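You operate a simulated robot arm through the tools that you are given. There is no shell and no other tool. Be economical: measure what you need, move in short steps, check, and stop when the job is done.

You run a simulated two-armed robot. Do the job below in one go: nothing can be reset, and whatever is moved stays where it is left.

JOB
Put two of the receiver plugs from the lab end of the long table on the beige table. Put one of the black chips from the lab end of the long table on the blue workbench. Put one of the cartridge cartons from the teal table on the long cassette. Put the pink cartridge on the chart print. Stack the cable carton marked "power cable" from the teal table on top of the cable carton marked "printer cable". Open the right white drawer. Do these in any order. Set down upright: cartridge carton, pink cartridge.

The check looks at the end state, three seconds after you hand in, the way a careful person would. Anything else that was tipped, shoved, dropped, spilled or broken makes it a failure.

ROBOT AND FRAMES
Two 7-joint arms with two-finger parallel grippers on one trunk, on a base that drives. Base frame: it is fixed to the floor where the robot stands at the start and does not move with it; the origin is under the middle of the robot, x ahead of it, y to its left, z up. Lengths are in mm, angles in degrees, forces in N, time in s.
The left shoulder is at the start at [50, 187, 1110], the right one opposite. With the tool pointing down near the work surface each hand reaches from about 100 to 660 mm from the robot's upright axis, wherever it stands, measured 20 degrees to its own side. Places, roughly: beige table [-1800, -2400, 800]; black chip [750, 1000, 750]; blue workbench [600, -2700, 800]; cable carton [-1750, -1000, 750]; cartridge carton [-1750, 0, 750]; chart print (8x11x1 cm) [500, -900, 800]; long cassette [-2000, 0, 750]; pink cartridge [-1500, -250, 750]; receiver plug [500, 0, 750]; right white drawer [-2700, -2500, 700]. Payload 3.43 kg a hand.
The tool frame of a hand sits at the grasp point between the pads (the TCP): z along the fingers, y along the line on which they close. The tips reach 30 mm beyond it. The gripper opens to 94 mm. The fingers are 28 mm wide and 10 mm thick; the gripper's body (50 by 96 mm) begins 55 mm behind the TCP.
Orientation is that of the tool frame in the base frame, as a unit quaternion [x, y, z, w]. With the fingers straight down and closing along the base's y, the tool's x points along the base's -x, its y along +y and its z along -z.

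CONTROLS
- The arms move only by the tool jog_arm. It takes "left_steps", "right_steps" or both (then of equal length, played together; a hand with none holds still); each is a list of rows, each a list of 3 entries, a list of its own where there are three numbers: the gripper command, from -1 (fully open) to 1 (shut), values between in proportion, then the shift along the tool's x, y, z in units of 250 mm (1.0 is 250 mm), then the turn, a rotation vector about the tool's x, y, z in units of 90 degrees (1.0 is 90 degrees). In form: [[jaw, [dx, dy, dz], [ax, ay, az]], ...]. A call has 1 to 10 rows; each row is the pose to reach, as a shift and turn from the pose commanded when the call began, along the tool's axes at that moment. A call with a number of a shift or a turn outside -1 to 1 is refused whole. Rows are played at 5 a second. More than 50 mm and 8.6 degrees between two rows, or a gripper value outside its range, and nothing of the call is played. A pose out of reach is approached as far as the arm can. The call stops where the force on the tool passes 40 N (or 10 N more than at its start, if that is more) or the arm is blocked; 0.2 s more then pass. Each finger travels about 153 mm/s and halts on what it meets, pressing with about 32 N; the grip force reading is that of the motor and also rises with nothing between the fingers. The clock runs only during rows and for 0.2 s after the last one: add rows that repeat a pose to give the fingers time. The reply holds the time, the measured pose of the TCP, the force on the tool along the base axes, the opening and the grip force, in the units named above and with some noise, with the torque about the TCP (base axes, N m) and any sound that the robot's microphone picked up, and new pictures: "views" is both (left out), scene, wrist or none (wrist: the cameras of the hands that moved).
- Cameras (640 x 400 px; columns grow to the right, rows downward): "scene" is now at [148.1, 0.9, 1279.2]; the picture's right is [0.03, -1.00, 0.00], its down [-0.50, -0.02, -0.87] and it looks along [0.87, 0.03, -0.50] (base axes); focal length 286 px, centre (320, 200). "left" rides on the left gripper at [76, -14, -103] in its tool frame; the picture's right is [0.18, 0.98, 0.00], its down [-0.75, 0.14, -0.64] and it looks along [-0.63, 0.12, 0.77] (tool axes); focal length 243 px, centre (320, 200). "right" rides on the right gripper at [76, 14, -102] in its tool frame; the picture's right is [-0.18, 0.98, 0.00], its down [-0.75, -0.14, -0.64] and it looks along [-0.63, -0.12, 0.77] (tool axes); focal length 243 px, centre (320, 200).
- lift_body(by): slides the trunk up (or, below 0, down) by that many mm; the arms and the scene camera ride with it, the base frame stays. It gives what a move gives, with no picture.
- drive_base(legs): drives the robot by 1 to 6 legs, each [ahead, left, turn to the left] in mm, mm and degrees, along the robot's own axes; the way and the turn of a leg run together, so that a leg with both is an arc; at most 1500 mm and 180 degrees a leg. The arms and the cameras ride along, it lands a little off, and it stops where it bumps. It gives what a move gives, and a new picture of the scene camera.
- pan_tilt(pan, tilt): turns the head with the scene camera to pan (to the left, within 80 degrees either way) and tilt (down, from -29 to 69), counted from straight ahead of the robot. It gives what a move gives, and a new picture of the scene camera.
- locate(camera, pixels): for up to 12 pixels [column, row] of the newest picture of that camera ("zoom" is the newest enlarged one), the place [x, y, z] in the base frame of the surface seen there, good to about 2 mm. The clock stands still meanwhile.
- zoom(camera, box): a new picture of the part [left, top, right, bottom] of that camera's present view, enlarged. The clock stands still meanwhile.
- close_job(): hands the job in; it is judged then, once.

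Work in short steps. Measure before you move; look again where a grasp or a placing could have gone wrong, and mend it. You have 131 turns and 260 pictures in all, those below and enlarged ones among them. Open the grippers and draw the arms clear of the work before you hand the job in, unless the task says otherwise; then end with one line.

The tools are called after "Emit:" as name(argument=value, ...) on one line, values as JSON. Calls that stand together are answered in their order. jog_arm: Moves the arms, as the interface text tells. Its arguments: {"type":"object","properties":{"left_steps":{"type":"array","items":{"type":"array"}},"right_steps":{"type":"array","items":{"type":"array"}},"views":{"type":"string","enum":["both","scene","wrist","none"]}},"required":[]} The other tools are called the same way: lift_body (by) slides the trunk up or down; drive_base (legs) drives the base; pan_tilt (pan, tilt) turns the head that bears the scene camera; locate (camera, pixels) gives the place of the surface under pixels of a picture; zoom (camera, box) takes an enlarged picture of a part of a camera's view; close_job () hands the job in.

At the start:

```text
t: 0.0
left_tool_pos: [510.6, 274.9, 1075.6]
left_orientation: [-0.001, 1.0, 0.0, 0.0]
left_contact_force: [-0.8, 1.2, -0.7]
left_moment: [0.0, -0.02, -0.01]
left_grip_width: 94.0
left_finger_force: 0.0
right_tool_pos: [380.3, -133.9, 1084.1]
right_orientation: [0.0, 1.0, -0.001, -0.001]
right_contact_force: [0.4, 0.1, -0.1]
right_moment: [0.0, -0.04, -0.02]
right_grip_width: 94.1
right_finger_force: 0.0
trunk travel left (down, up): [-325.0, 107.0]
robot x, y, heading: [0.3, -0.2, 0.0]
head pan, tilt: [1.8, 29.8]
```

scene: 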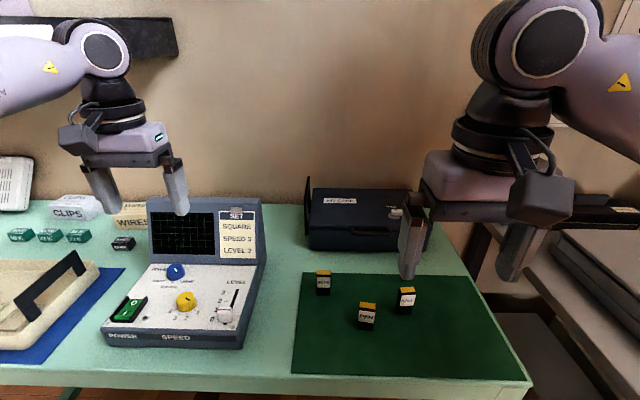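
right: 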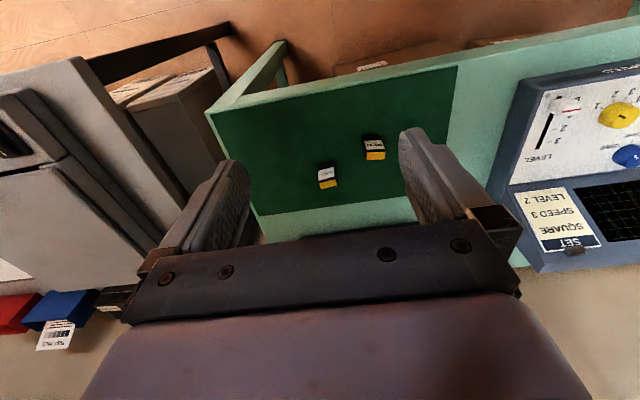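
left: 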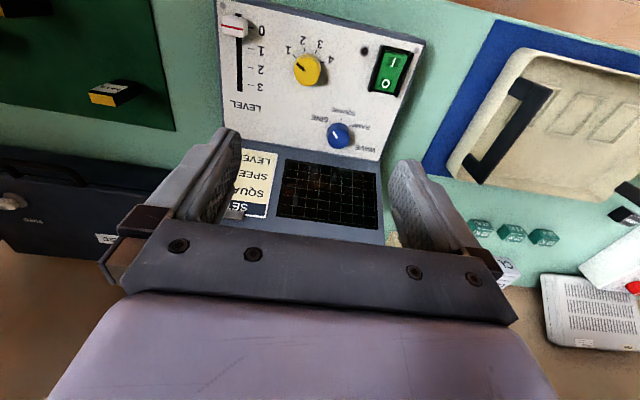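

The scene picture shows three small black/yellow blocks on a green mat (about 323,282; 367,315; 406,299) and small items at left. I zoom in on them for labels.

Emit:
zoom(camera="scene", box=[290, 240, 450, 340])

Emit:
pan_tilt(pan=50, tilt=30)

```text
4.00 times, centred on (370, 290) of scene
```

zoom: 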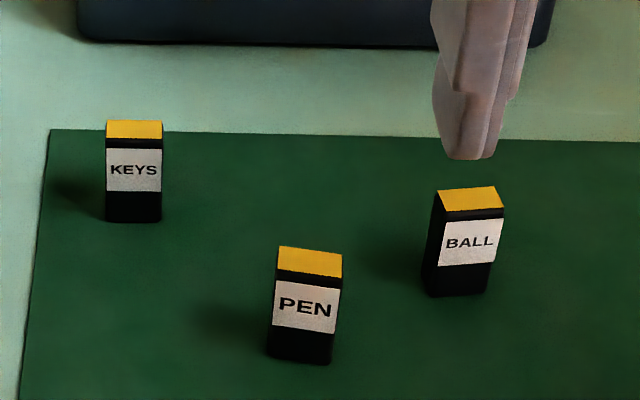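

```text
t: 1.2
left_tool_pos: [508.6, 273.8, 1075.7]
left_orientation: [-0.001, 1.0, 0.001, -0.001]
left_contact_force: [-0.2, 0.8, 0.6]
left_moment: [0.02, 0.0, 0.04]
left_grip_width: 94.1
left_finger_force: 0.1
right_tool_pos: [380.2, -135.4, 1085.4]
right_orientation: [0.0, 1.0, 0.0, -0.001]
right_contact_force: [-0.2, -0.1, 0.1]
right_moment: [0.01, -0.02, 0.03]
right_grip_width: 94.0
right_finger_force: 0.0
trunk travel left (down, up): [-325.0, 107.0]
robot x, y, heading: [-0.7, 0.9, -0.1]
head pan, tilt: [50.0, 30.0]
```

scene: 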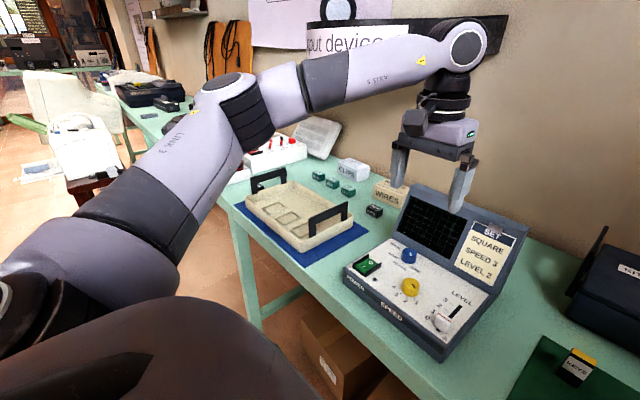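

Past the left arm I see green and a black small block near (350,200). I zoom to tell chips apart.

Emit:
zoom(camera="scene", box=[220, 120, 420, 245])

Emit:
locate(camera="scene", pixels=[[374, 210], [347, 190], [578, 352], [410, 287], [300, 215]])

Emit:
zoom(camera="scene", box=[0, 0, 240, 150])

```text
3.20 times, centred on (320, 182) of scene
```

zoom: 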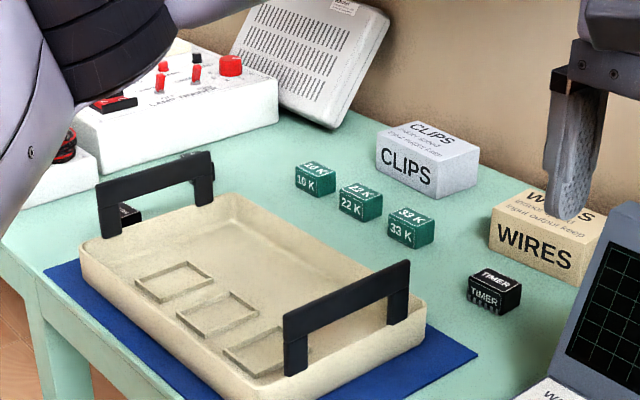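

```text
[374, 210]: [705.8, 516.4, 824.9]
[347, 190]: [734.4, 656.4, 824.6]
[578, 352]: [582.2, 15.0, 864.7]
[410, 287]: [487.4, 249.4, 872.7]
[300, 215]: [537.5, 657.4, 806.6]
```

```text
2.67 times, centred on (120, 75) of scene
```

zoom: 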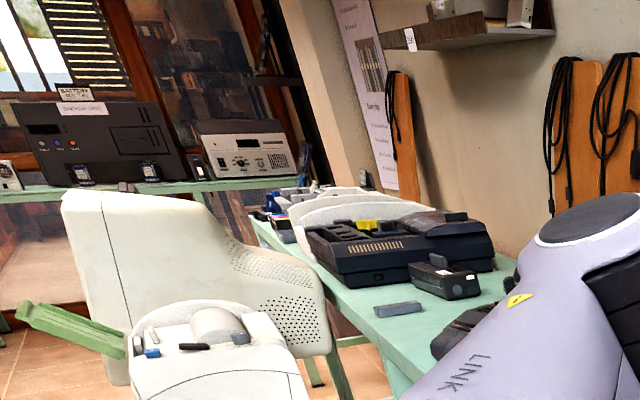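

The black TIMER chip is at about [706,516,825]; the KEYS plug near [582,15,865]. I look straight ahead and lower to find table edge and measure the plugs.

Emit:
pan_tilt(pan=0, tilt=45)

```text
t: 2.3
left_tool_pos: [509.5, 275.9, 1075.3]
left_orientation: [-0.001, 1.0, 0.0, 0.0]
left_contact_force: [-0.1, -0.6, -0.2]
left_moment: [0.01, -0.02, 0.0]
left_grip_width: 94.1
left_finger_force: 0.1
right_tool_pos: [379.8, -134.5, 1085.0]
right_orientation: [0.0, 1.0, -0.001, -0.001]
right_contact_force: [0.8, -0.3, -0.6]
right_moment: [-0.01, -0.01, 0.0]
right_grip_width: 94.1
right_finger_force: 0.1
trunk travel left (down, up): [-325.0, 107.0]
robot x, y, heading: [-4.2, 4.6, 0.1]
head pan, tilt: [0.0, 45.0]
```

scene: 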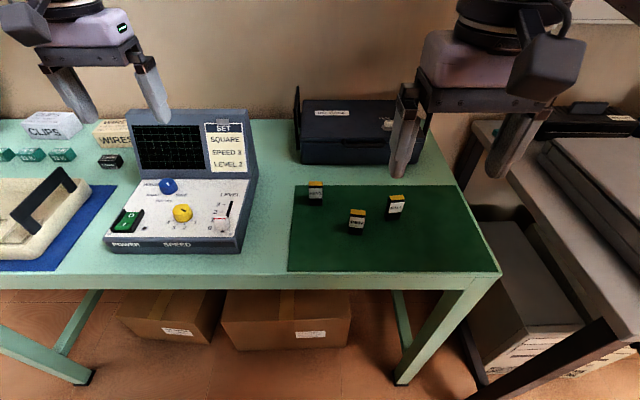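

I zoom on the plugs for accurate top and bottom positions.

Emit:
zoom(camera="scene", box=[280, 160, 440, 260])

Emit:
locate(camera="scene", pixels=[[316, 183], [357, 211], [396, 197], [392, 230], [389, 284], [109, 156], [210, 285], [440, 268]])

```text
4.00 times, centred on (360, 210) of scene
```

zoom: 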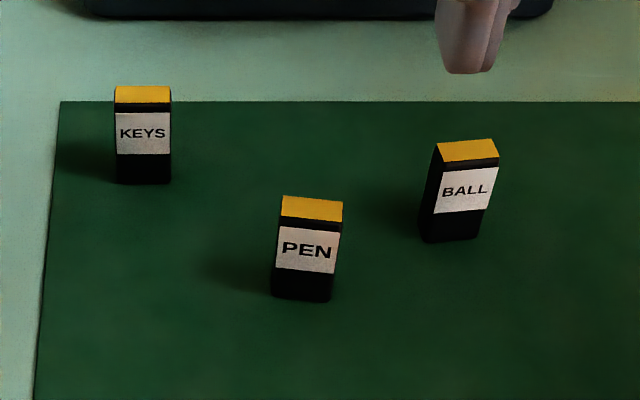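

```text
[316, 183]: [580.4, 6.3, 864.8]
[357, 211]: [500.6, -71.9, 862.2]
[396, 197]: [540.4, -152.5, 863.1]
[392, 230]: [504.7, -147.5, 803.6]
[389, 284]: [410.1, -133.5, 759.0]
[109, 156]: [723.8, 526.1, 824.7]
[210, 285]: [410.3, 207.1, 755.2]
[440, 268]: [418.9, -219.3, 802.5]
```

Emit:
locate(camera="zoom", pixels=[[116, 100], [169, 100], [118, 88], [168, 88], [282, 214], [342, 220], [286, 198], [342, 204], [440, 158], [498, 153], [440, 145], [492, 141]])

```text
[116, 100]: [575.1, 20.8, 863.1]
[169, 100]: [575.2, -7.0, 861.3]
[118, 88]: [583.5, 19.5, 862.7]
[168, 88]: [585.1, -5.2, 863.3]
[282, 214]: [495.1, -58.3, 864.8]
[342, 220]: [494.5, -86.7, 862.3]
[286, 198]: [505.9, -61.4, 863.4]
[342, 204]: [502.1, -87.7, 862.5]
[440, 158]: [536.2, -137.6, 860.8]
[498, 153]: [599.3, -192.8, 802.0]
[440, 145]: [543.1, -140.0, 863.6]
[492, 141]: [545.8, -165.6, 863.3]
```

PEN is centred near (500,-73), 28 mm wide in y, 15 in x, top z 863, on z 803. I move the open right hand over it and stop above for a check.

Emit:
jog_arm(right_steps=[[-1, [-0.16, 0.08, 0.0], [0, 0, 0]], [-1, [-0.32, 0.16, 0.0], [0, 0, 0]], [-1, [-0.48, 0.246, 0.1], [0, 0, 0]], [-1, [-0.48, 0.246, 0.28], [0, 0, 0]], [-1, [-0.48, 0.246, 0.46], [0, 0, 0]], [-1, [-0.48, 0.246, 0.6], [0, 0, 0]], [-1, [-0.48, 0.246, 0.6], [0, 0, 0]]])

```text
refused: row 3 steps farther than a row can; nothing moved
```

The third row was a bit long; I split it.

Emit:
jog_arm(right_steps=[[-1, [-0.16, 0.08, 0.0], [0, 0, 0]], [-1, [-0.32, 0.16, 0.0], [0, 0, 0]], [-1, [-0.48, 0.246, 0.0], [0, 0, 0]], [-1, [-0.48, 0.246, 0.18], [0, 0, 0]], [-1, [-0.48, 0.246, 0.36], [0, 0, 0]], [-1, [-0.48, 0.246, 0.5], [0, 0, 0]], [-1, [-0.48, 0.246, 0.6], [0, 0, 0]], [-1, [-0.48, 0.246, 0.6], [0, 0, 0]]])

```text
t: 4.1
left_tool_pos: [509.6, 273.1, 1073.9]
left_orientation: [-0.002, 1.0, 0.0, 0.0]
left_contact_force: [0.3, -0.8, 0.0]
left_moment: [0.01, -0.03, 0.03]
left_grip_width: 94.0
left_finger_force: 0.0
right_tool_pos: [498.8, -73.0, 935.7]
right_orientation: [0.0, 1.0, 0.0, 0.0]
right_contact_force: [-0.3, 0.0, 0.0]
right_moment: [-0.01, -0.01, 0.0]
right_grip_width: 94.2
right_finger_force: 0.0
trunk travel left (down, up): [-325.0, 107.0]
robot x, y, heading: [1.4, 1.1, 0.2]
head pan, tilt: [0.0, 45.0]
```

scene: 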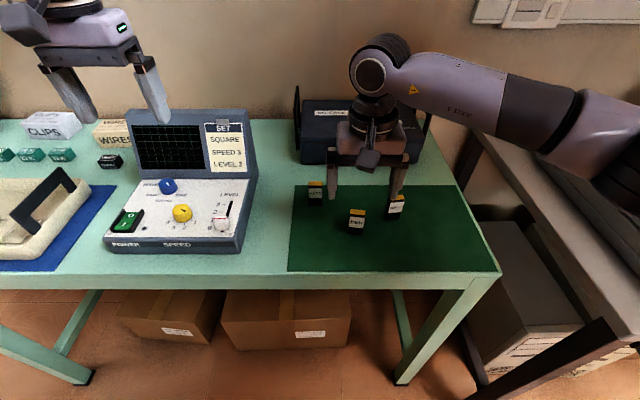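
right: 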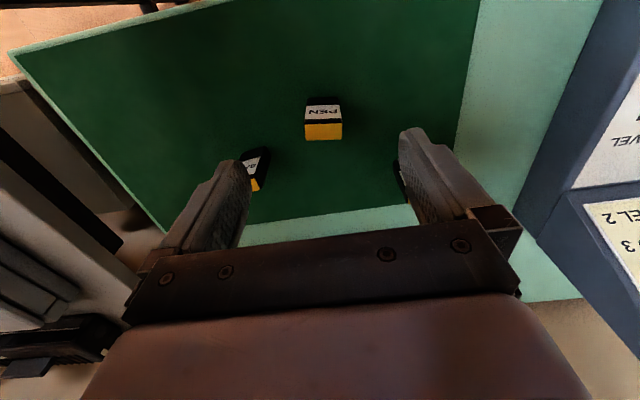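

Aligned at (499,-73); neighbours clear the fingers. I go down to z≈840, shut, and lift.

Emit:
jog_arm(right_steps=[[-1, [0, 0, 0.19], [0, 0, 0]], [-1, [0, 0, 0.38], [0, 0, 0]], [-1, [0, 0, 0.38], [0, 0, 0]], [1, [0, 0, 0.38], [0, 0, 0]], [1, [0, 0, 0.38], [0, 0, 0]], [1, [0, 0, 0.38], [0, 0, 0]], [1, [0, 0, 0.2], [0, 0, 0]], [1, [0, 0, 0.0], [0, 0, 0]], [1, [0, 0, -0.18], [0, 0, 0]], [1, [0, 0, -0.36], [0, 0, 0]]])

```text
t: 6.3
left_tool_pos: [509.2, 274.3, 1074.5]
left_orientation: [-0.001, 1.0, 0.0, 0.0]
left_contact_force: [-0.7, -0.5, -0.1]
left_moment: [0.02, 0.01, 0.0]
left_grip_width: 94.0
left_finger_force: 0.2
right_tool_pos: [499.6, -73.0, 1026.6]
right_orientation: [-0.001, 1.0, 0.0, -0.001]
right_contact_force: [0.0, 0.8, -1.3]
right_moment: [0.01, 0.03, -0.01]
right_grip_width: 30.6
right_finger_force: 32.2
trunk travel left (down, up): [-325.0, 107.0]
robot x, y, heading: [-1.3, -1.0, 0.0]
head pan, tilt: [0.0, 45.0]
```

scene: 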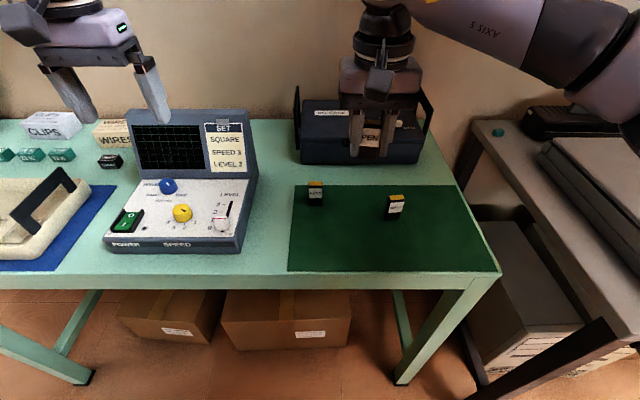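
right: 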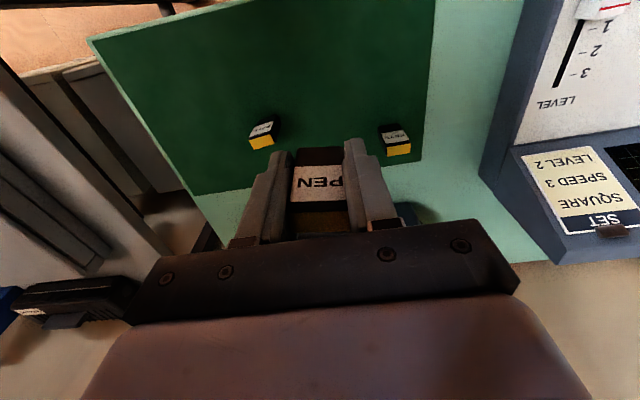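

PEN is held (30.6 mm). I retract the right hand to x≈370, z≈1100 before driving left toward the TIMER chip.

Emit:
jog_arm(right_steps=[[1, [0.1, 0, -0.15], [0, 0, 0]], [1, [0.25, 0, -0.26], [0, 0, 0]], [1, [0.4, 0, -0.3], [0, 0, 0]], [1, [0.52, 0, -0.3], [0, 0, 0]]], views="none")

Emit:
drive_base(legs=[[90, 320, 0]])

```text
t: 7.3
left_tool_pos: [510.0, 274.2, 1074.8]
left_orientation: [-0.001, 1.0, 0.0, 0.0]
left_contact_force: [-0.3, 0.7, 0.7]
left_moment: [0.02, 0.03, 0.0]
left_grip_width: 93.8
left_finger_force: 0.1
right_tool_pos: [370.8, -72.4, 1100.0]
right_orientation: [0.001, 1.0, 0.0, -0.001]
right_contact_force: [0.1, 0.3, -0.3]
right_moment: [0.01, -0.01, 0.01]
right_grip_width: 30.6
right_finger_force: 31.7
trunk travel left (down, up): [-325.0, 107.0]
robot x, y, heading: [2.0, 0.2, 0.0]
head pan, tilt: [0.0, 45.0]
```

```text
t: 10.7
left_tool_pos: [600.3, 590.4, 1074.2]
left_orientation: [-0.001, 1.0, 0.0, 0.0]
left_contact_force: [0.2, 0.3, 0.4]
left_moment: [0.0, 0.04, 0.01]
left_grip_width: 94.0
left_finger_force: 0.0
right_tool_pos: [461.4, 245.6, 1101.6]
right_orientation: [0.001, 1.0, 0.001, 0.0]
right_contact_force: [0.9, -0.6, -1.1]
right_moment: [0.0, -0.04, -0.03]
right_grip_width: 30.5
right_finger_force: 31.4
trunk travel left (down, up): [-325.0, 107.0]
robot x, y, heading: [88.3, 315.2, 0.1]
head pan, tilt: [0.0, 45.0]
```

scene: 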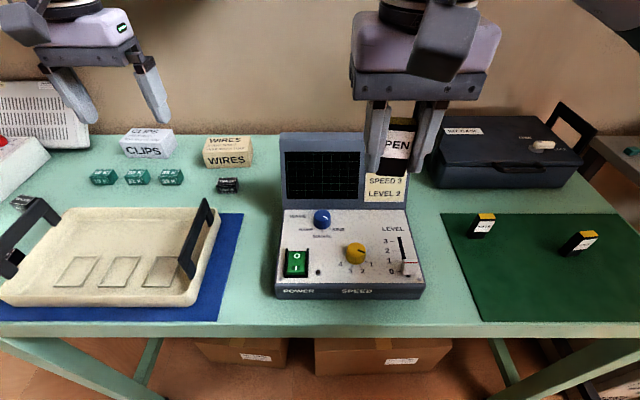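

The TIMER chip shows at (228,185), close to the tray handle and the WIRES box. I zoom and measure it.

Emit:
zoom(camera="scene", box=[170, 140, 298, 220])

Emit:
locate(camera="zoom", pixels=[[240, 200], [340, 200], [242, 186], [338, 186], [290, 193], [190, 330], [285, 300], [200, 140], [410, 125]])

```text
5.00 times, centred on (234, 180) of scene
```

zoom: 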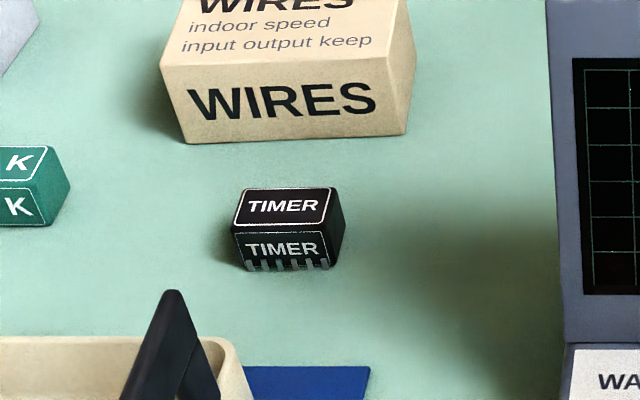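

```text
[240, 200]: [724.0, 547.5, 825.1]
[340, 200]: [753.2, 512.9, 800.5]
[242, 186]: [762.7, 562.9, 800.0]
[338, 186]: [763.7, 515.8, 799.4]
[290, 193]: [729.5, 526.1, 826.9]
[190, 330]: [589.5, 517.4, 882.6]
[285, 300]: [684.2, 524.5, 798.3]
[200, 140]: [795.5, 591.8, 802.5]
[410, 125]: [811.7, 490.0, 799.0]
```

Chip top spans about x 707–731, y 508–550, z 826, standing on 800. I bring the left hand above (718,528).

Emit:
jog_arm(left_steps=[[-1, [-0.16, -0.08, 0], [0, 0, 0]], [-1, [-0.32, -0.16, 0], [0, 0, 0]], [-1, [-0.472, -0.25, 0], [0, 0, 0]], [-1, [-0.472, -0.25, 0.19], [0, 0, 0]], [-1, [-0.472, -0.25, 0.38], [0, 0, 0]], [-1, [-0.472, -0.25, 0.57], [0, 0, 0]], [-1, [-0.472, -0.25, 0.64], [0, 0, 0]], [-1, [-0.472, -0.25, 0.64], [0, 0, 0]]])

Emit:
locate(camera="zoom", pixels=[[236, 224], [318, 228], [246, 192], [332, 192], [280, 206]])

```text
t: 12.5
left_tool_pos: [716.8, 527.7, 915.9]
left_orientation: [-0.002, 1.0, 0.0, 0.001]
left_contact_force: [-0.7, 0.2, -0.4]
left_moment: [0.03, 0.01, -0.02]
left_grip_width: 94.1
left_finger_force: 0.0
left hand out of reach, approached as far as the arm can: row 3
right_tool_pos: [460.3, 243.9, 1101.2]
right_orientation: [-0.001, 1.0, 0.0, 0.0]
right_contact_force: [-0.4, 0.1, 0.2]
right_moment: [0.0, -0.03, -0.02]
right_grip_width: 30.7
right_finger_force: 32.0
trunk travel left (down, up): [-325.0, 107.0]
robot x, y, heading: [93.9, 323.1, -0.0]
head pan, tilt: [0.0, 45.0]
```

scene: 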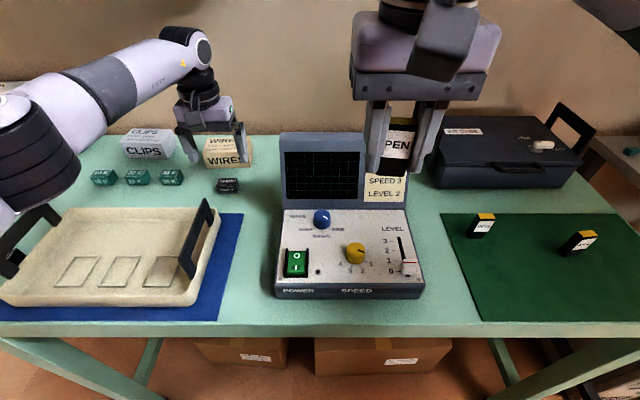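
left: 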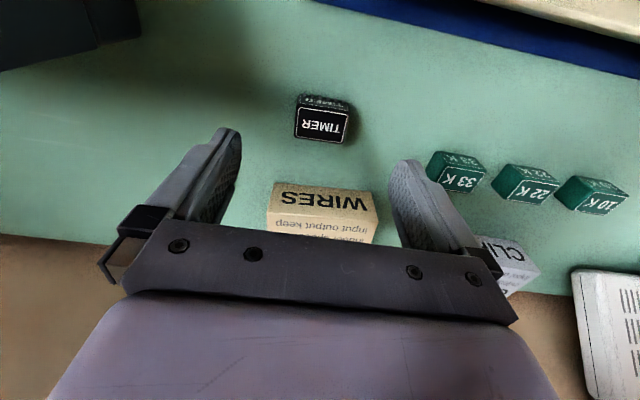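

```text
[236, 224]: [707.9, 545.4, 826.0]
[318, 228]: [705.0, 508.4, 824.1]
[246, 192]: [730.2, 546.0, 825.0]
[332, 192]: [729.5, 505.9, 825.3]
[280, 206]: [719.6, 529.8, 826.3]
```

Centred within 2 mm over the chip. I descend to z≈835, close and lift.

Emit:
jog_arm(left_steps=[[-1, [0, 0, 0.17], [0, 0, 0]], [-1, [0, 0, 0.326], [0, 0, 0]], [-1, [0, 0, 0.326], [0, 0, 0]], [1, [0, 0, 0.326], [0, 0, 0]], [1, [0, 0, 0.326], [0, 0, 0]], [1, [0, 0, 0.326], [0, 0, 0]], [1, [0, 0, 0.15], [0, 0, 0]], [1, [0, 0, 0.0], [0, 0, 0]], [1, [0, 0, -0.19], [0, 0, 0]], [1, [0, 0, -0.38], [0, 0, 0]]])

```text
t: 14.7
left_tool_pos: [716.7, 528.7, 1009.3]
left_orientation: [-0.001, 1.0, 0.0, 0.0]
left_contact_force: [-0.6, -0.5, 0.5]
left_moment: [-0.01, 0.0, -0.01]
left_grip_width: 0.0
left_finger_force: 32.1
right_tool_pos: [460.7, 243.4, 1100.9]
right_orientation: [0.0, 1.0, 0.001, 0.0]
right_contact_force: [-0.4, 0.7, 0.9]
right_moment: [-0.03, 0.03, -0.03]
right_grip_width: 30.4
right_finger_force: 32.0
trunk travel left (down, up): [-325.0, 107.0]
robot x, y, heading: [88.0, 320.2, -0.0]
head pan, tilt: [0.0, 45.0]
```

scene: 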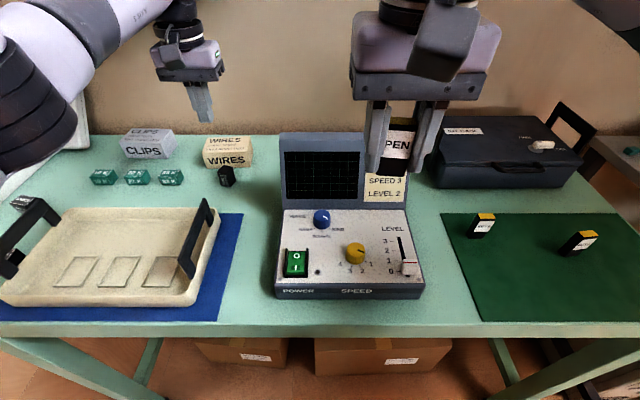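
left: 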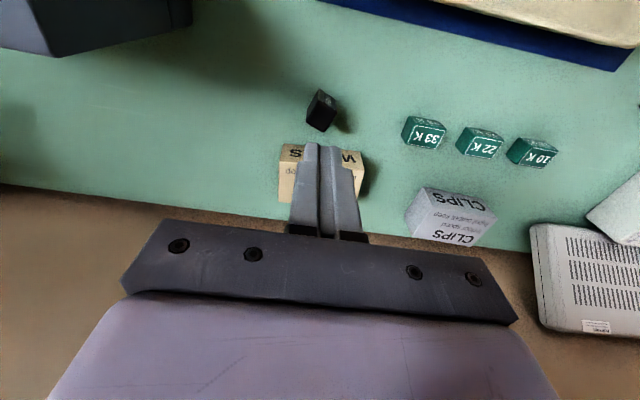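

The chip slipped out of the closing fingers and now stands on its end at about (226,176). I zoom on it.

Emit:
zoom(camera="scene", box=[190, 140, 270, 190])

Emit:
zoom(camera="left", box=[280, 75, 360, 150])

Emit:
locate(camera="left", pixels=[[319, 97], [327, 97], [315, 110], [330, 105], [320, 118]])

```text
8.00 times, centred on (230, 165) of scene
```

zoom: 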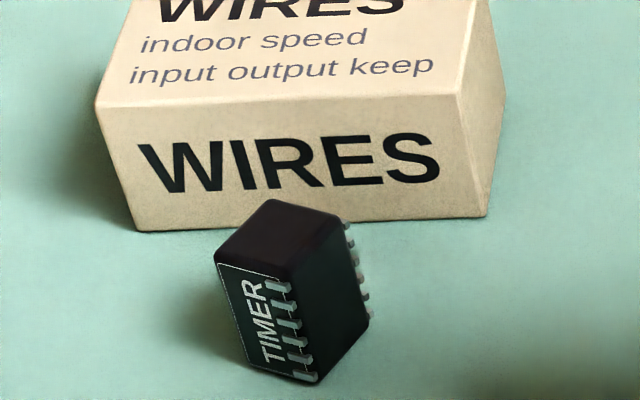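

```text
5.33 times, centred on (320, 112) of left
```

zoom: 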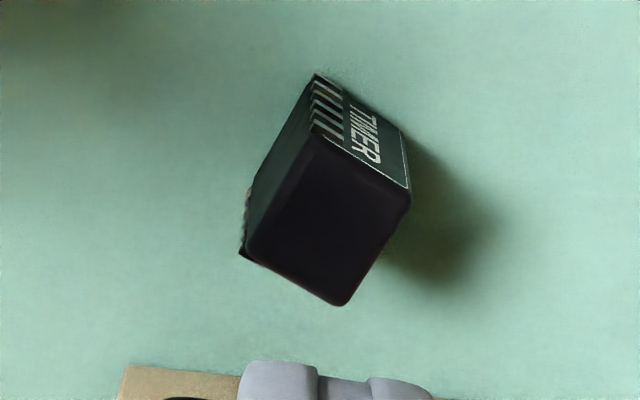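

```text
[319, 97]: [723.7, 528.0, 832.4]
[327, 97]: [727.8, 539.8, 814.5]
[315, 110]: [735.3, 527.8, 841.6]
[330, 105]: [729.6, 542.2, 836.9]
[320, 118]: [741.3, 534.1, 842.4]
```

Standing on end, top z≈842. I locate the top-face corners for yaw.

Emit:
locate(camera="zoom", pixels=[[322, 145], [400, 197], [338, 296], [255, 240], [325, 220]])

```text
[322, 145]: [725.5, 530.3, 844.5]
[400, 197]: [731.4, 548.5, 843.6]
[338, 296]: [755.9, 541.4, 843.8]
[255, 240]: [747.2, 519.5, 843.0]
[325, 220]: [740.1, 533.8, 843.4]
```

The top face centre is (740,534), sides turned about 20°. I open, turn the hand 20° about its z axis and move above it.

Emit:
jog_arm(left_steps=[[-1, [-0.03, 0.01, 0], [0, 0, 0.08]], [-1, [-0.06, 0.02, 0], [0, 0, 0.16]], [-1, [-0.094, 0.022, 0], [0, 0, 0.222]], [-1, [-0.094, 0.022, 0.19], [0, 0, 0.222]], [-1, [-0.094, 0.022, 0.37], [0, 0, 0.222]], [-1, [-0.094, 0.022, 0.37], [0, 0, 0.222]]], views="wrist")

```text
t: 16.1
left_tool_pos: [689.9, 514.0, 914.3]
left_orientation: [0.172, 0.985, -0.001, 0.002]
left_contact_force: [0.6, 0.0, -0.4]
left_moment: [0.0, -0.02, -0.01]
left_grip_width: 94.0
left_finger_force: 0.1
left hand out of reach, approached as far as the arm can: row 1, 2, 3, 4, 5, 6
right_tool_pos: [460.9, 245.7, 1101.2]
right_orientation: [0.0, 1.0, 0.0, 0.0]
right_contact_force: [-0.4, 0.0, -0.2]
right_moment: [-0.05, -0.04, 0.03]
right_grip_width: 30.5
right_finger_force: 32.0
trunk travel left (down, up): [-325.0, 107.0]
robot x, y, heading: [88.7, 317.5, 0.1]
head pan, tilt: [0.0, 45.0]
```

left: 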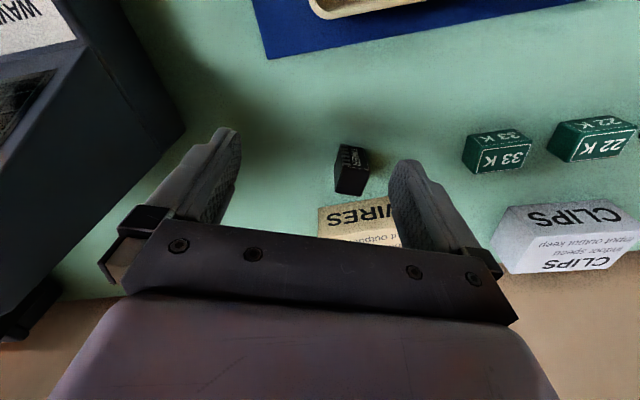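

Out of reach by ~50 mm, so I pull the right hand back and drive the base 50 mm ahead and 20 left.

Emit:
jog_arm(right_steps=[[1, [0.16, 0, 0], [0, 0, 0]], [1, [0.3, 0, 0], [0, 0, 0]]], views="none")

Emit:
drive_base(legs=[[50, 20, 0]])

```text
t: 16.7
left_tool_pos: [689.1, 512.4, 914.2]
left_orientation: [0.172, 0.985, 0.001, 0.0]
left_contact_force: [0.3, -0.5, -0.5]
left_moment: [0.0, 0.01, 0.01]
left_grip_width: 93.7
left_finger_force: 0.2
right_tool_pos: [385.0, 244.1, 1100.4]
right_orientation: [-0.001, 1.0, 0.0, -0.001]
right_contact_force: [-0.5, 0.3, -0.9]
right_moment: [-0.01, 0.0, 0.01]
right_grip_width: 30.4
right_finger_force: 32.0
trunk travel left (down, up): [-325.0, 107.0]
robot x, y, heading: [91.1, 316.5, 0.3]
head pan, tilt: [0.0, 45.0]
```

```text
t: 17.6
left_tool_pos: [739.9, 532.7, 913.2]
left_orientation: [0.173, 0.985, -0.001, -0.001]
left_contact_force: [0.0, -0.1, -0.3]
left_moment: [0.0, -0.02, -0.04]
left_grip_width: 94.0
left_finger_force: 0.1
right_tool_pos: [437.3, 264.3, 1100.3]
right_orientation: [0.0, 1.0, 0.0, -0.001]
right_contact_force: [-0.3, -0.1, -0.7]
right_moment: [-0.01, 0.0, 0.02]
right_grip_width: 30.6
right_finger_force: 32.2
trunk travel left (down, up): [-325.0, 107.0]
robot x, y, heading: [136.4, 333.4, -0.0]
head pan, tilt: [0.0, 45.0]
```

scene: 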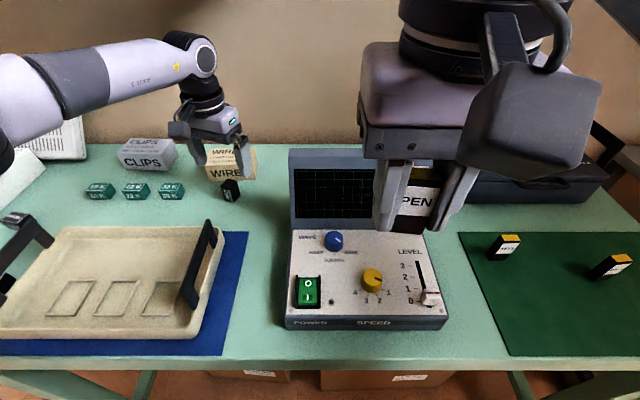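

TCP reads (740,533,913), right over the chip. I test with a tiny downward move in case the commanded pose differs after the out-of-reach stop.

Emit:
jog_arm(left_steps=[[-1, [0, 0, 0.04], [0, 0, 0]], [-1, [0, 0, 0.04], [0, 0, 0]]], views="wrist")

```text
t: 18.2
left_tool_pos: [739.7, 531.8, 904.8]
left_orientation: [0.173, 0.985, 0.0, 0.0]
left_contact_force: [-0.6, -0.3, 0.9]
left_moment: [0.01, 0.0, 0.0]
left_grip_width: 94.2
left_finger_force: 0.0
right_tool_pos: [436.1, 263.9, 1100.2]
right_orientation: [0.0, 1.0, 0.001, -0.001]
right_contact_force: [0.8, -0.2, -1.4]
right_moment: [0.03, -0.01, 0.0]
right_grip_width: 30.3
right_finger_force: 31.9
trunk travel left (down, up): [-325.0, 107.0]
robot x, y, heading: [139.3, 332.2, 0.2]
head pan, tilt: [0.0, 45.0]
```

left: 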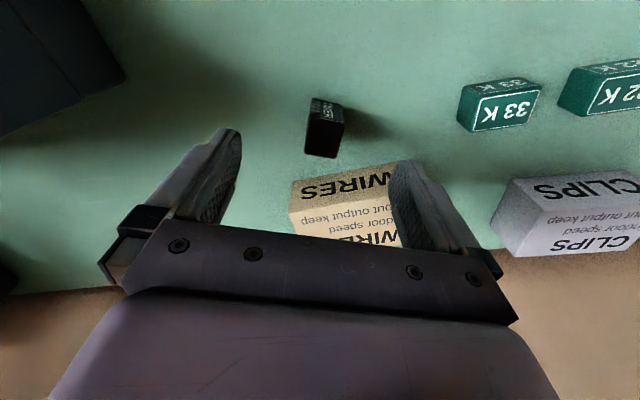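

The chip is square between the fingers. I go down to z≈834, close in two stages, and lift a little.

Emit:
jog_arm(left_steps=[[-1, [0, 0.005, 0.15], [0, 0, 0]], [-1, [0, 0.005, 0.285], [0, 0, 0]], [-1, [0, 0.005, 0.285], [0, 0, 0]], [0.2, [0, 0.005, 0.285], [0, 0, 0]], [0.2, [0, 0.005, 0.285], [0, 0, 0]], [1, [0, 0.005, 0.285], [0, 0, 0]], [1, [0, 0.005, 0.285], [0, 0, 0]], [1, [0, 0.005, 0.2], [0, 0, 0]], [1, [0, 0.005, 0.05], [0, 0, 0]], [1, [0, 0.005, -0.1], [0, 0, 0]]])

```text
t: 20.4
left_tool_pos: [738.4, 533.3, 929.4]
left_orientation: [0.173, 0.985, 0.0, 0.0]
left_contact_force: [-0.2, -0.3, -0.3]
left_moment: [0.02, 0.01, 0.02]
left_grip_width: 29.6
left_finger_force: 32.0
right_tool_pos: [434.8, 263.0, 1100.0]
right_orientation: [0.0, 1.0, 0.0, 0.0]
right_contact_force: [0.4, -0.1, -0.1]
right_moment: [-0.02, -0.03, -0.02]
right_grip_width: 30.4
right_finger_force: 32.0
trunk travel left (down, up): [-325.0, 107.0]
robot x, y, heading: [140.0, 338.5, -0.4]
head pan, tilt: [0.0, 45.0]
```

scene: 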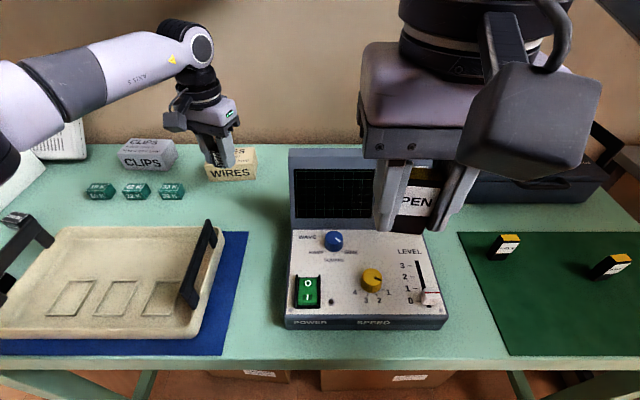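
left: 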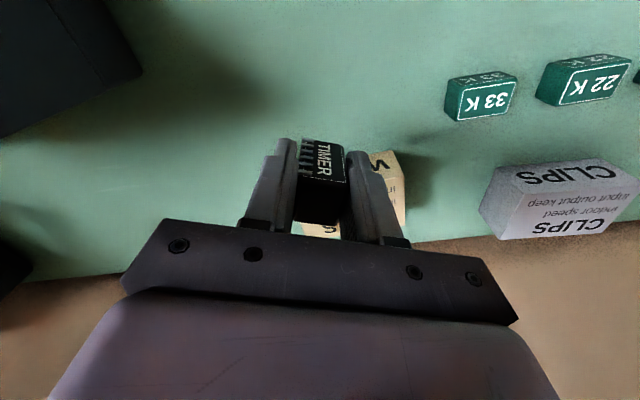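

The chip is held (29.6 mm, upright between the pads). I lift it, draw both hands back and reverse the base.

Emit:
jog_arm(left_steps=[[1, [0, 0, -0.19], [0, 0, -0.08]], [1, [0, 0, -0.38], [0, 0, -0.16]], [1, [0, 0, -0.57], [0, 0, -0.222]], [1, [0.18, -0.06, -0.6], [0, 0, -0.222]], [1, [0.36, -0.13, -0.6], [0, 0, -0.222]], [1, [0.54, -0.2, -0.6], [0, 0, -0.222]], [1, [0.72, -0.26, -0.6], [0, 0, -0.222]]], views="none")

Emit:
drive_base(legs=[[-400, -350, 0]])

Emit:
pan_tilt(pan=-60, tilt=20)

```text
t: 22.0
left_tool_pos: [547.0, 534.9, 1081.1]
left_orientation: [-0.002, 1.0, 0.0, 0.0]
left_contact_force: [0.4, -0.2, 0.4]
left_moment: [-0.01, -0.02, 0.0]
left_grip_width: 29.4
left_finger_force: 31.8
right_tool_pos: [434.6, 263.5, 1101.2]
right_orientation: [0.0, 1.0, -0.001, 0.0]
right_contact_force: [-0.2, -0.3, -0.6]
right_moment: [-0.05, -0.01, 0.0]
right_grip_width: 30.6
right_finger_force: 32.2
trunk travel left (down, up): [-325.0, 107.0]
robot x, y, heading: [137.9, 339.0, -0.1]
head pan, tilt: [0.0, 45.0]
```

```text
t: 25.7
left_tool_pos: [147.3, 186.5, 1079.3]
left_orientation: [-0.001, 1.0, 0.0, 0.0]
left_contact_force: [-0.4, -0.5, 0.3]
left_moment: [-0.01, -0.01, 0.01]
left_grip_width: 29.1
left_finger_force: 32.5
right_tool_pos: [37.0, -84.2, 1101.1]
right_orientation: [0.0, 1.0, 0.0, 0.0]
right_contact_force: [-0.2, 0.1, -0.4]
right_moment: [0.0, -0.01, 0.02]
right_grip_width: 30.7
right_finger_force: 32.2
trunk travel left (down, up): [-325.0, 107.0]
robot x, y, heading: [-258.2, -13.9, 0.1]
head pan, tilt: [0.0, 45.0]
```

scene: 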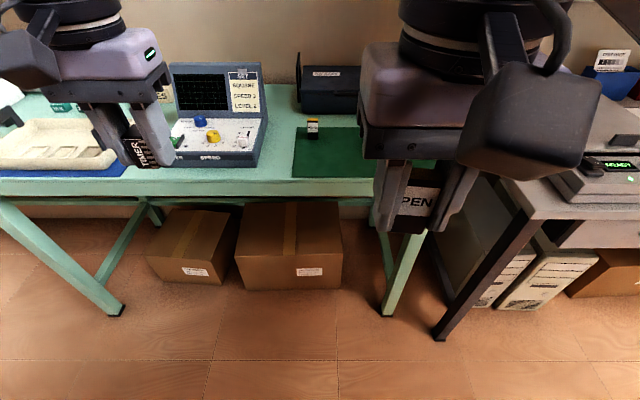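

```text
t: 27.0
left_tool_pos: [148.1, 186.3, 1079.2]
left_orientation: [-0.002, 1.0, 0.0, 0.0]
left_contact_force: [-0.1, 0.1, 0.5]
left_moment: [0.03, -0.01, 0.01]
left_grip_width: 29.4
left_finger_force: 32.2
right_tool_pos: [35.7, -82.8, 1101.6]
right_orientation: [-0.001, 1.0, 0.0, -0.002]
right_contact_force: [0.4, -1.1, -0.8]
right_moment: [0.0, -0.03, 0.02]
right_grip_width: 30.6
right_finger_force: 32.5
trunk travel left (down, up): [-325.0, 107.0]
robot x, y, heading: [-258.7, -12.4, 0.3]
head pan, tilt: [-60.0, 20.0]
```

scene: 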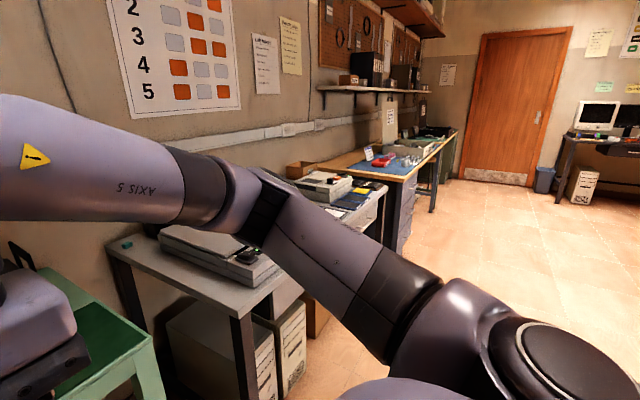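

The floor along the benches looks clear. I drive right along the row and look ahead at the blue workbench.

Emit:
drive_base(legs=[[0, -1300, 0], [0, -1200, 0]])

Emit:
pan_tilt(pan=0, tilt=35)

```text
t: 49.1
left_tool_pos: [169.5, -2331.8, 1079.0]
left_orientation: [-0.004, 1.0, 0.0, 0.0]
left_contact_force: [-0.3, -0.6, -1.0]
left_moment: [0.01, -0.03, 0.01]
left_grip_width: 29.4
left_finger_force: 32.3
right_tool_pos: [59.3, -2603.0, 1100.0]
right_orientation: [-0.003, 1.0, 0.0, -0.001]
right_contact_force: [-1.2, -1.1, -0.8]
right_moment: [-0.01, -0.03, 0.03]
right_grip_width: 28.8
right_finger_force: 31.9
trunk travel left (down, up): [-325.0, 107.0]
robot x, y, heading: [-235.3, -2533.2, 0.1]
head pan, tilt: [-60.0, 20.0]
```

scene: 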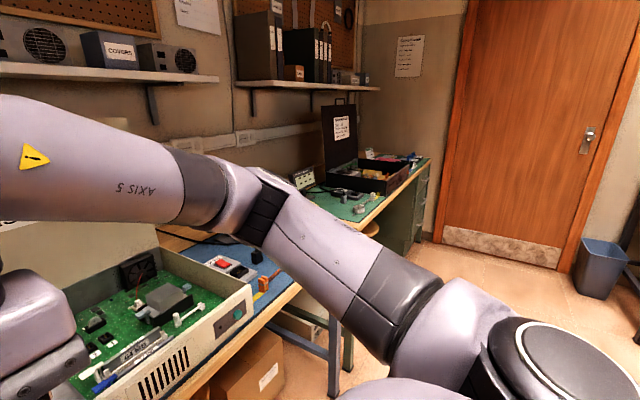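

```text
t: 50.4
left_tool_pos: [169.5, -2331.8, 1079.5]
left_orientation: [-0.005, 1.0, 0.0, 0.0]
left_contact_force: [-0.6, 0.4, -1.2]
left_moment: [0.0, 0.02, 0.0]
left_grip_width: 29.3
left_finger_force: 32.1
right_tool_pos: [59.8, -2602.6, 1102.4]
right_orientation: [-0.003, 1.0, 0.0, -0.001]
right_contact_force: [0.3, 0.6, 0.2]
right_moment: [0.02, 0.02, -0.02]
right_grip_width: 29.1
right_finger_force: 32.1
trunk travel left (down, up): [-325.0, 107.0]
robot x, y, heading: [-243.0, -2531.5, 0.5]
head pan, tilt: [0.0, 35.0]
```

scene: 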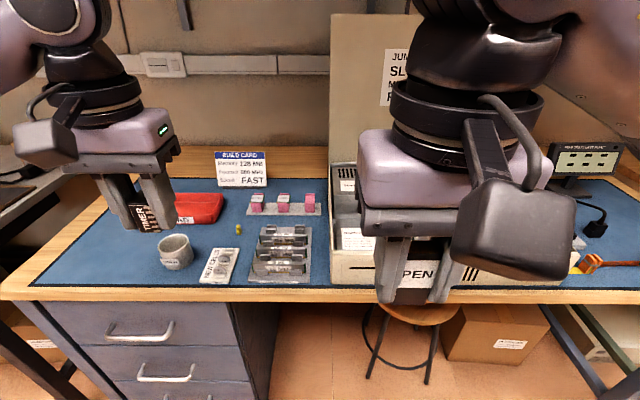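

This is the blue workbench; the mat left of the mug near (110,255) looks free. I measure it and the neighbours.

Emit:
locate(camera="scene", pixels=[[110, 255], [130, 270], [80, 260], [176, 240], [160, 288], [225, 262], [210, 208], [205, 240]])

Emit:
zoom(camera="scene", box=[0, 180, 320, 380])

```text
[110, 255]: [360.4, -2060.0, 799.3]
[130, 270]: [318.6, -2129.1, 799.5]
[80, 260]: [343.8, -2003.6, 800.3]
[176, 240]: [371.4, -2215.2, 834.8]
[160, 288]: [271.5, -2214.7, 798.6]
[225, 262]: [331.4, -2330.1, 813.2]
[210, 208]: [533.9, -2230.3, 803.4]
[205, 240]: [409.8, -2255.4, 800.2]
```

```text
2.00 times, centred on (160, 280) of scene
```

zoom: 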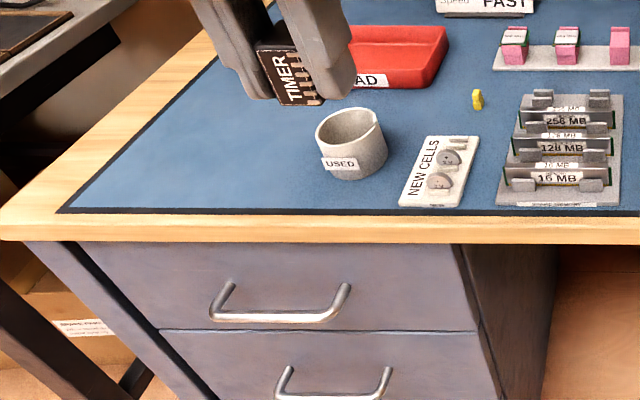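

I place the chip at about (365,-2085). First I drive ahead 190 and left 150 so the left hand reaches.

Emit:
drive_base(legs=[[190, 150, 0]])

```text
t: 52.4
left_tool_pos: [359.6, -2180.6, 1079.6]
left_orientation: [-0.006, 1.0, -0.002, -0.001]
left_contact_force: [0.8, -0.9, -0.7]
left_moment: [-0.03, 0.0, 0.03]
left_grip_width: 29.5
left_finger_force: 31.8
right_tool_pos: [248.9, -2452.9, 1101.5]
right_orientation: [-0.004, 1.0, 0.0, -0.001]
right_contact_force: [-1.1, 0.0, 0.4]
right_moment: [0.0, -0.02, -0.01]
right_grip_width: 29.0
right_finger_force: 32.5
trunk travel left (down, up): [-325.0, 107.0]
robot x, y, heading: [-48.3, -2384.8, 0.6]
head pan, tilt: [0.0, 35.0]
```

scene: 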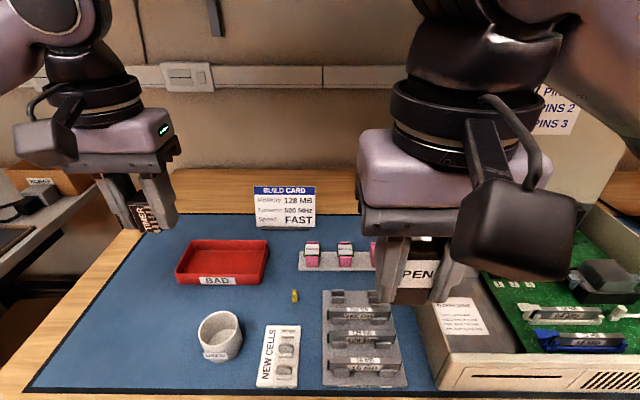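

Clear mat left of the mug. I shift 95 mm left and descend to z≈895, then look.

Emit:
jog_arm(left_steps=[[1, [0, 0.19, 0], [0, 0, 0]], [1, [0, 0.38, 0], [0, 0, 0]], [1, [0, 0.38, 0.19], [0, 0, 0]], [1, [0, 0.38, 0.38], [0, 0, 0]], [1, [0, 0.38, 0.57], [0, 0, 0]], [1, [0, 0.38, 0.74], [0, 0, 0]], [1, [0, 0.38, 0.74], [0, 0, 0]]])

```text
t: 54.0
left_tool_pos: [356.9, -2086.2, 894.3]
left_orientation: [-0.005, 1.0, 0.0, 0.0]
left_contact_force: [-0.3, 0.1, -1.2]
left_moment: [-0.01, 0.02, -0.01]
left_grip_width: 29.2
left_finger_force: 32.1
right_tool_pos: [248.5, -2452.5, 1100.8]
right_orientation: [-0.004, 1.0, 0.0, -0.001]
right_contact_force: [0.0, 0.1, -0.2]
right_moment: [0.0, 0.01, 0.01]
right_grip_width: 28.9
right_finger_force: 31.8
trunk travel left (down, up): [-325.0, 107.0]
robot x, y, heading: [-53.2, -2381.8, 0.4]
head pan, tilt: [0.0, 35.0]
```

scene: 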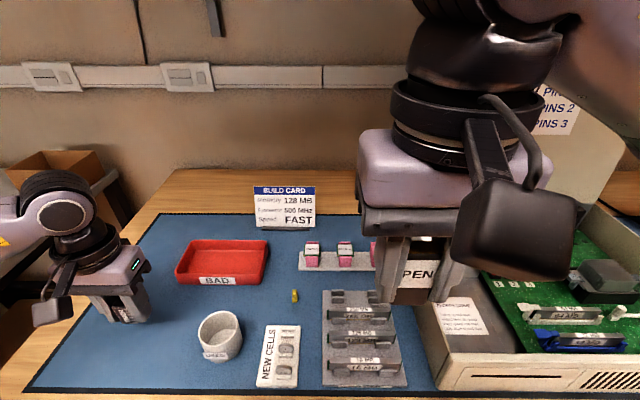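
left: 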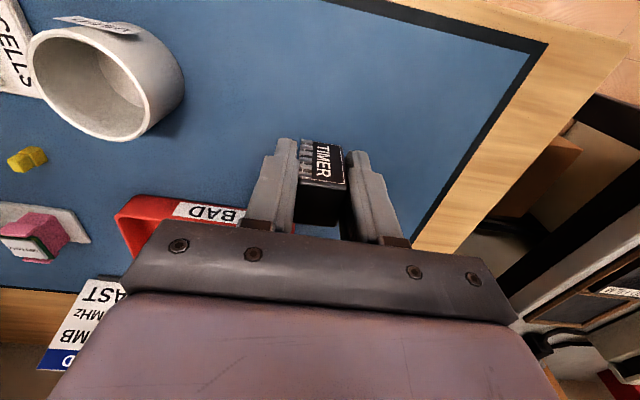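

Chip is over clear mat. I lower to z≈836, open slowly and rise.

Emit:
jog_arm(left_steps=[[1, [0, 0, 0.12], [0, 0, 0]], [1, [0, 0, 0.2], [0, 0, 0]], [1, [0, 0, 0.234], [0, 0, 0]], [1, [0, 0, 0.234], [0, 0, 0]], [0.2, [0, 0, 0.234], [0, 0, 0]], [-0.6, [0, 0, 0.234], [0, 0, 0]], [-0.6, [0, 0, 0.234], [0, 0, 0]], [-0.6, [0, 0, 0.1], [0, 0, 0]], [-0.6, [0, 0, -0.1], [0, 0, 0]], [-0.6, [0, 0, -0.28], [0, 0, 0]]])

```text
t: 56.2
left_tool_pos: [357.9, -2086.2, 964.9]
left_orientation: [-0.006, 1.0, 0.0, -0.001]
left_contact_force: [0.5, 0.2, -0.1]
left_moment: [0.01, -0.02, -0.03]
left_grip_width: 75.1
left_finger_force: 0.1
right_tool_pos: [249.0, -2451.4, 1100.1]
right_orientation: [-0.005, 1.0, 0.001, -0.001]
right_contact_force: [-0.6, -0.2, 0.2]
right_moment: [0.0, -0.01, 0.02]
right_grip_width: 29.0
right_finger_force: 32.1
trunk travel left (down, up): [-325.0, 107.0]
robot x, y, heading: [-47.9, -2381.9, 0.5]
head pan, tilt: [0.0, 35.0]
```

scene: 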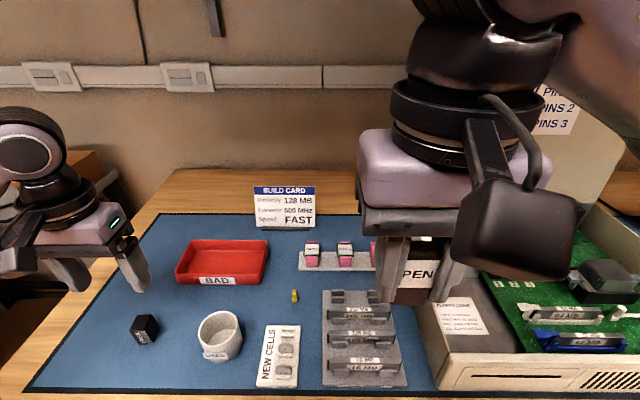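
left: 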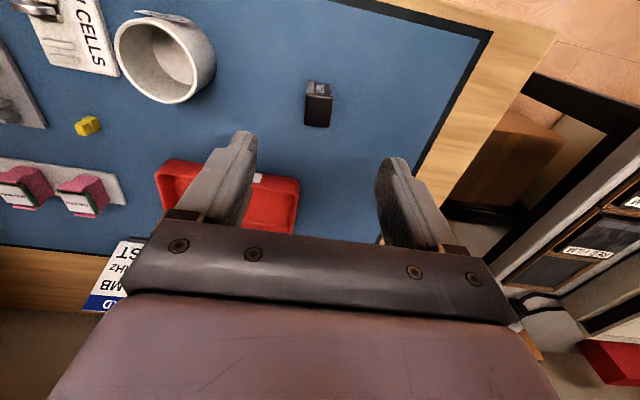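

The chip stands on the mat at about (143,330). I raise and draw the left hand back, reverse and turn around toward the beige table.

Emit:
jog_arm(left_steps=[[-0.6, [0, 0, -0.19], [0, 0, 0]], [-0.6, [0, 0, -0.38], [0, 0, 0]], [-0.6, [0.1, -0.15, -0.46], [0, 0, 0]]], views="none")

Emit:
drive_base(legs=[[-400, 0, 0], [0, 0, 90]])

Emit:
pan_tilt(pan=70, tilt=25)

```text
t: 57.0
left_tool_pos: [332.1, -2125.4, 1080.9]
left_orientation: [-0.005, 1.0, 0.0, -0.001]
left_contact_force: [0.2, 1.5, 0.8]
left_moment: [-0.01, -0.02, 0.01]
left_grip_width: 75.2
left_finger_force: 0.0
right_tool_pos: [247.9, -2452.4, 1099.6]
right_orientation: [-0.005, 1.0, 0.001, 0.001]
right_contact_force: [1.1, -0.1, -0.3]
right_moment: [-0.01, 0.02, -0.02]
right_grip_width: 29.0
right_finger_force: 32.1
trunk travel left (down, up): [-325.0, 107.0]
robot x, y, heading: [-44.5, -2383.3, 0.4]
head pan, tilt: [0.0, 35.0]
```

```text
t: 63.3
left_tool_pos: [-707.0, -2002.1, 1079.4]
left_orientation: [-0.706, 0.708, 0.0, 0.0]
left_contact_force: [0.1, 0.2, 0.3]
left_moment: [0.0, 0.03, 0.0]
left_grip_width: 75.0
left_finger_force: 0.2
right_tool_pos: [-380.7, -2091.5, 1101.8]
right_orientation: [-0.705, 0.709, 0.0, -0.001]
right_contact_force: [0.7, 0.1, 0.1]
right_moment: [-0.03, 0.0, 0.01]
right_grip_width: 28.9
right_finger_force: 32.3
trunk travel left (down, up): [-325.0, 107.0]
robot x, y, heading: [-454.7, -2387.5, 89.8]
head pan, tilt: [0.0, 35.0]
```

scene: 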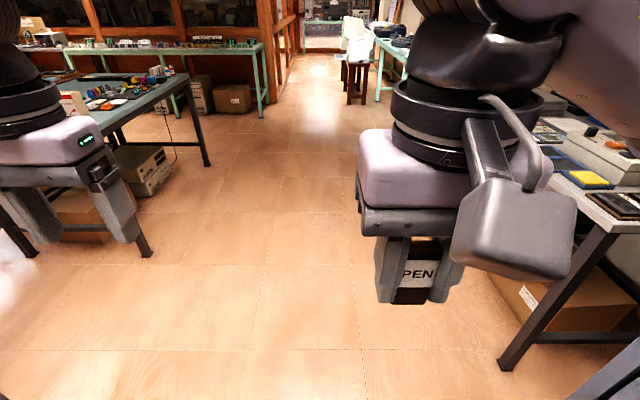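

```text
t: 64.7
left_tool_pos: [-707.5, -2001.3, 1080.1]
left_orientation: [-0.706, 0.709, 0.0, 0.0]
left_contact_force: [-0.6, 0.5, 0.3]
left_moment: [0.02, 0.0, -0.01]
left_grip_width: 75.3
left_finger_force: 0.1
right_tool_pos: [-379.9, -2089.5, 1101.9]
right_orientation: [-0.705, 0.709, 0.0, 0.0]
right_contact_force: [-0.3, 0.3, -0.1]
right_moment: [-0.01, 0.01, 0.01]
right_grip_width: 29.3
right_finger_force: 31.4
trunk travel left (down, up): [-325.0, 107.0]
robot x, y, heading: [-454.9, -2387.9, 89.7]
head pan, tilt: [70.0, 25.0]
```

scene: 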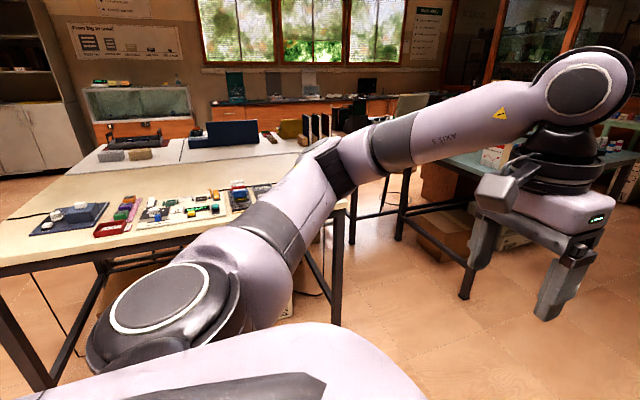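

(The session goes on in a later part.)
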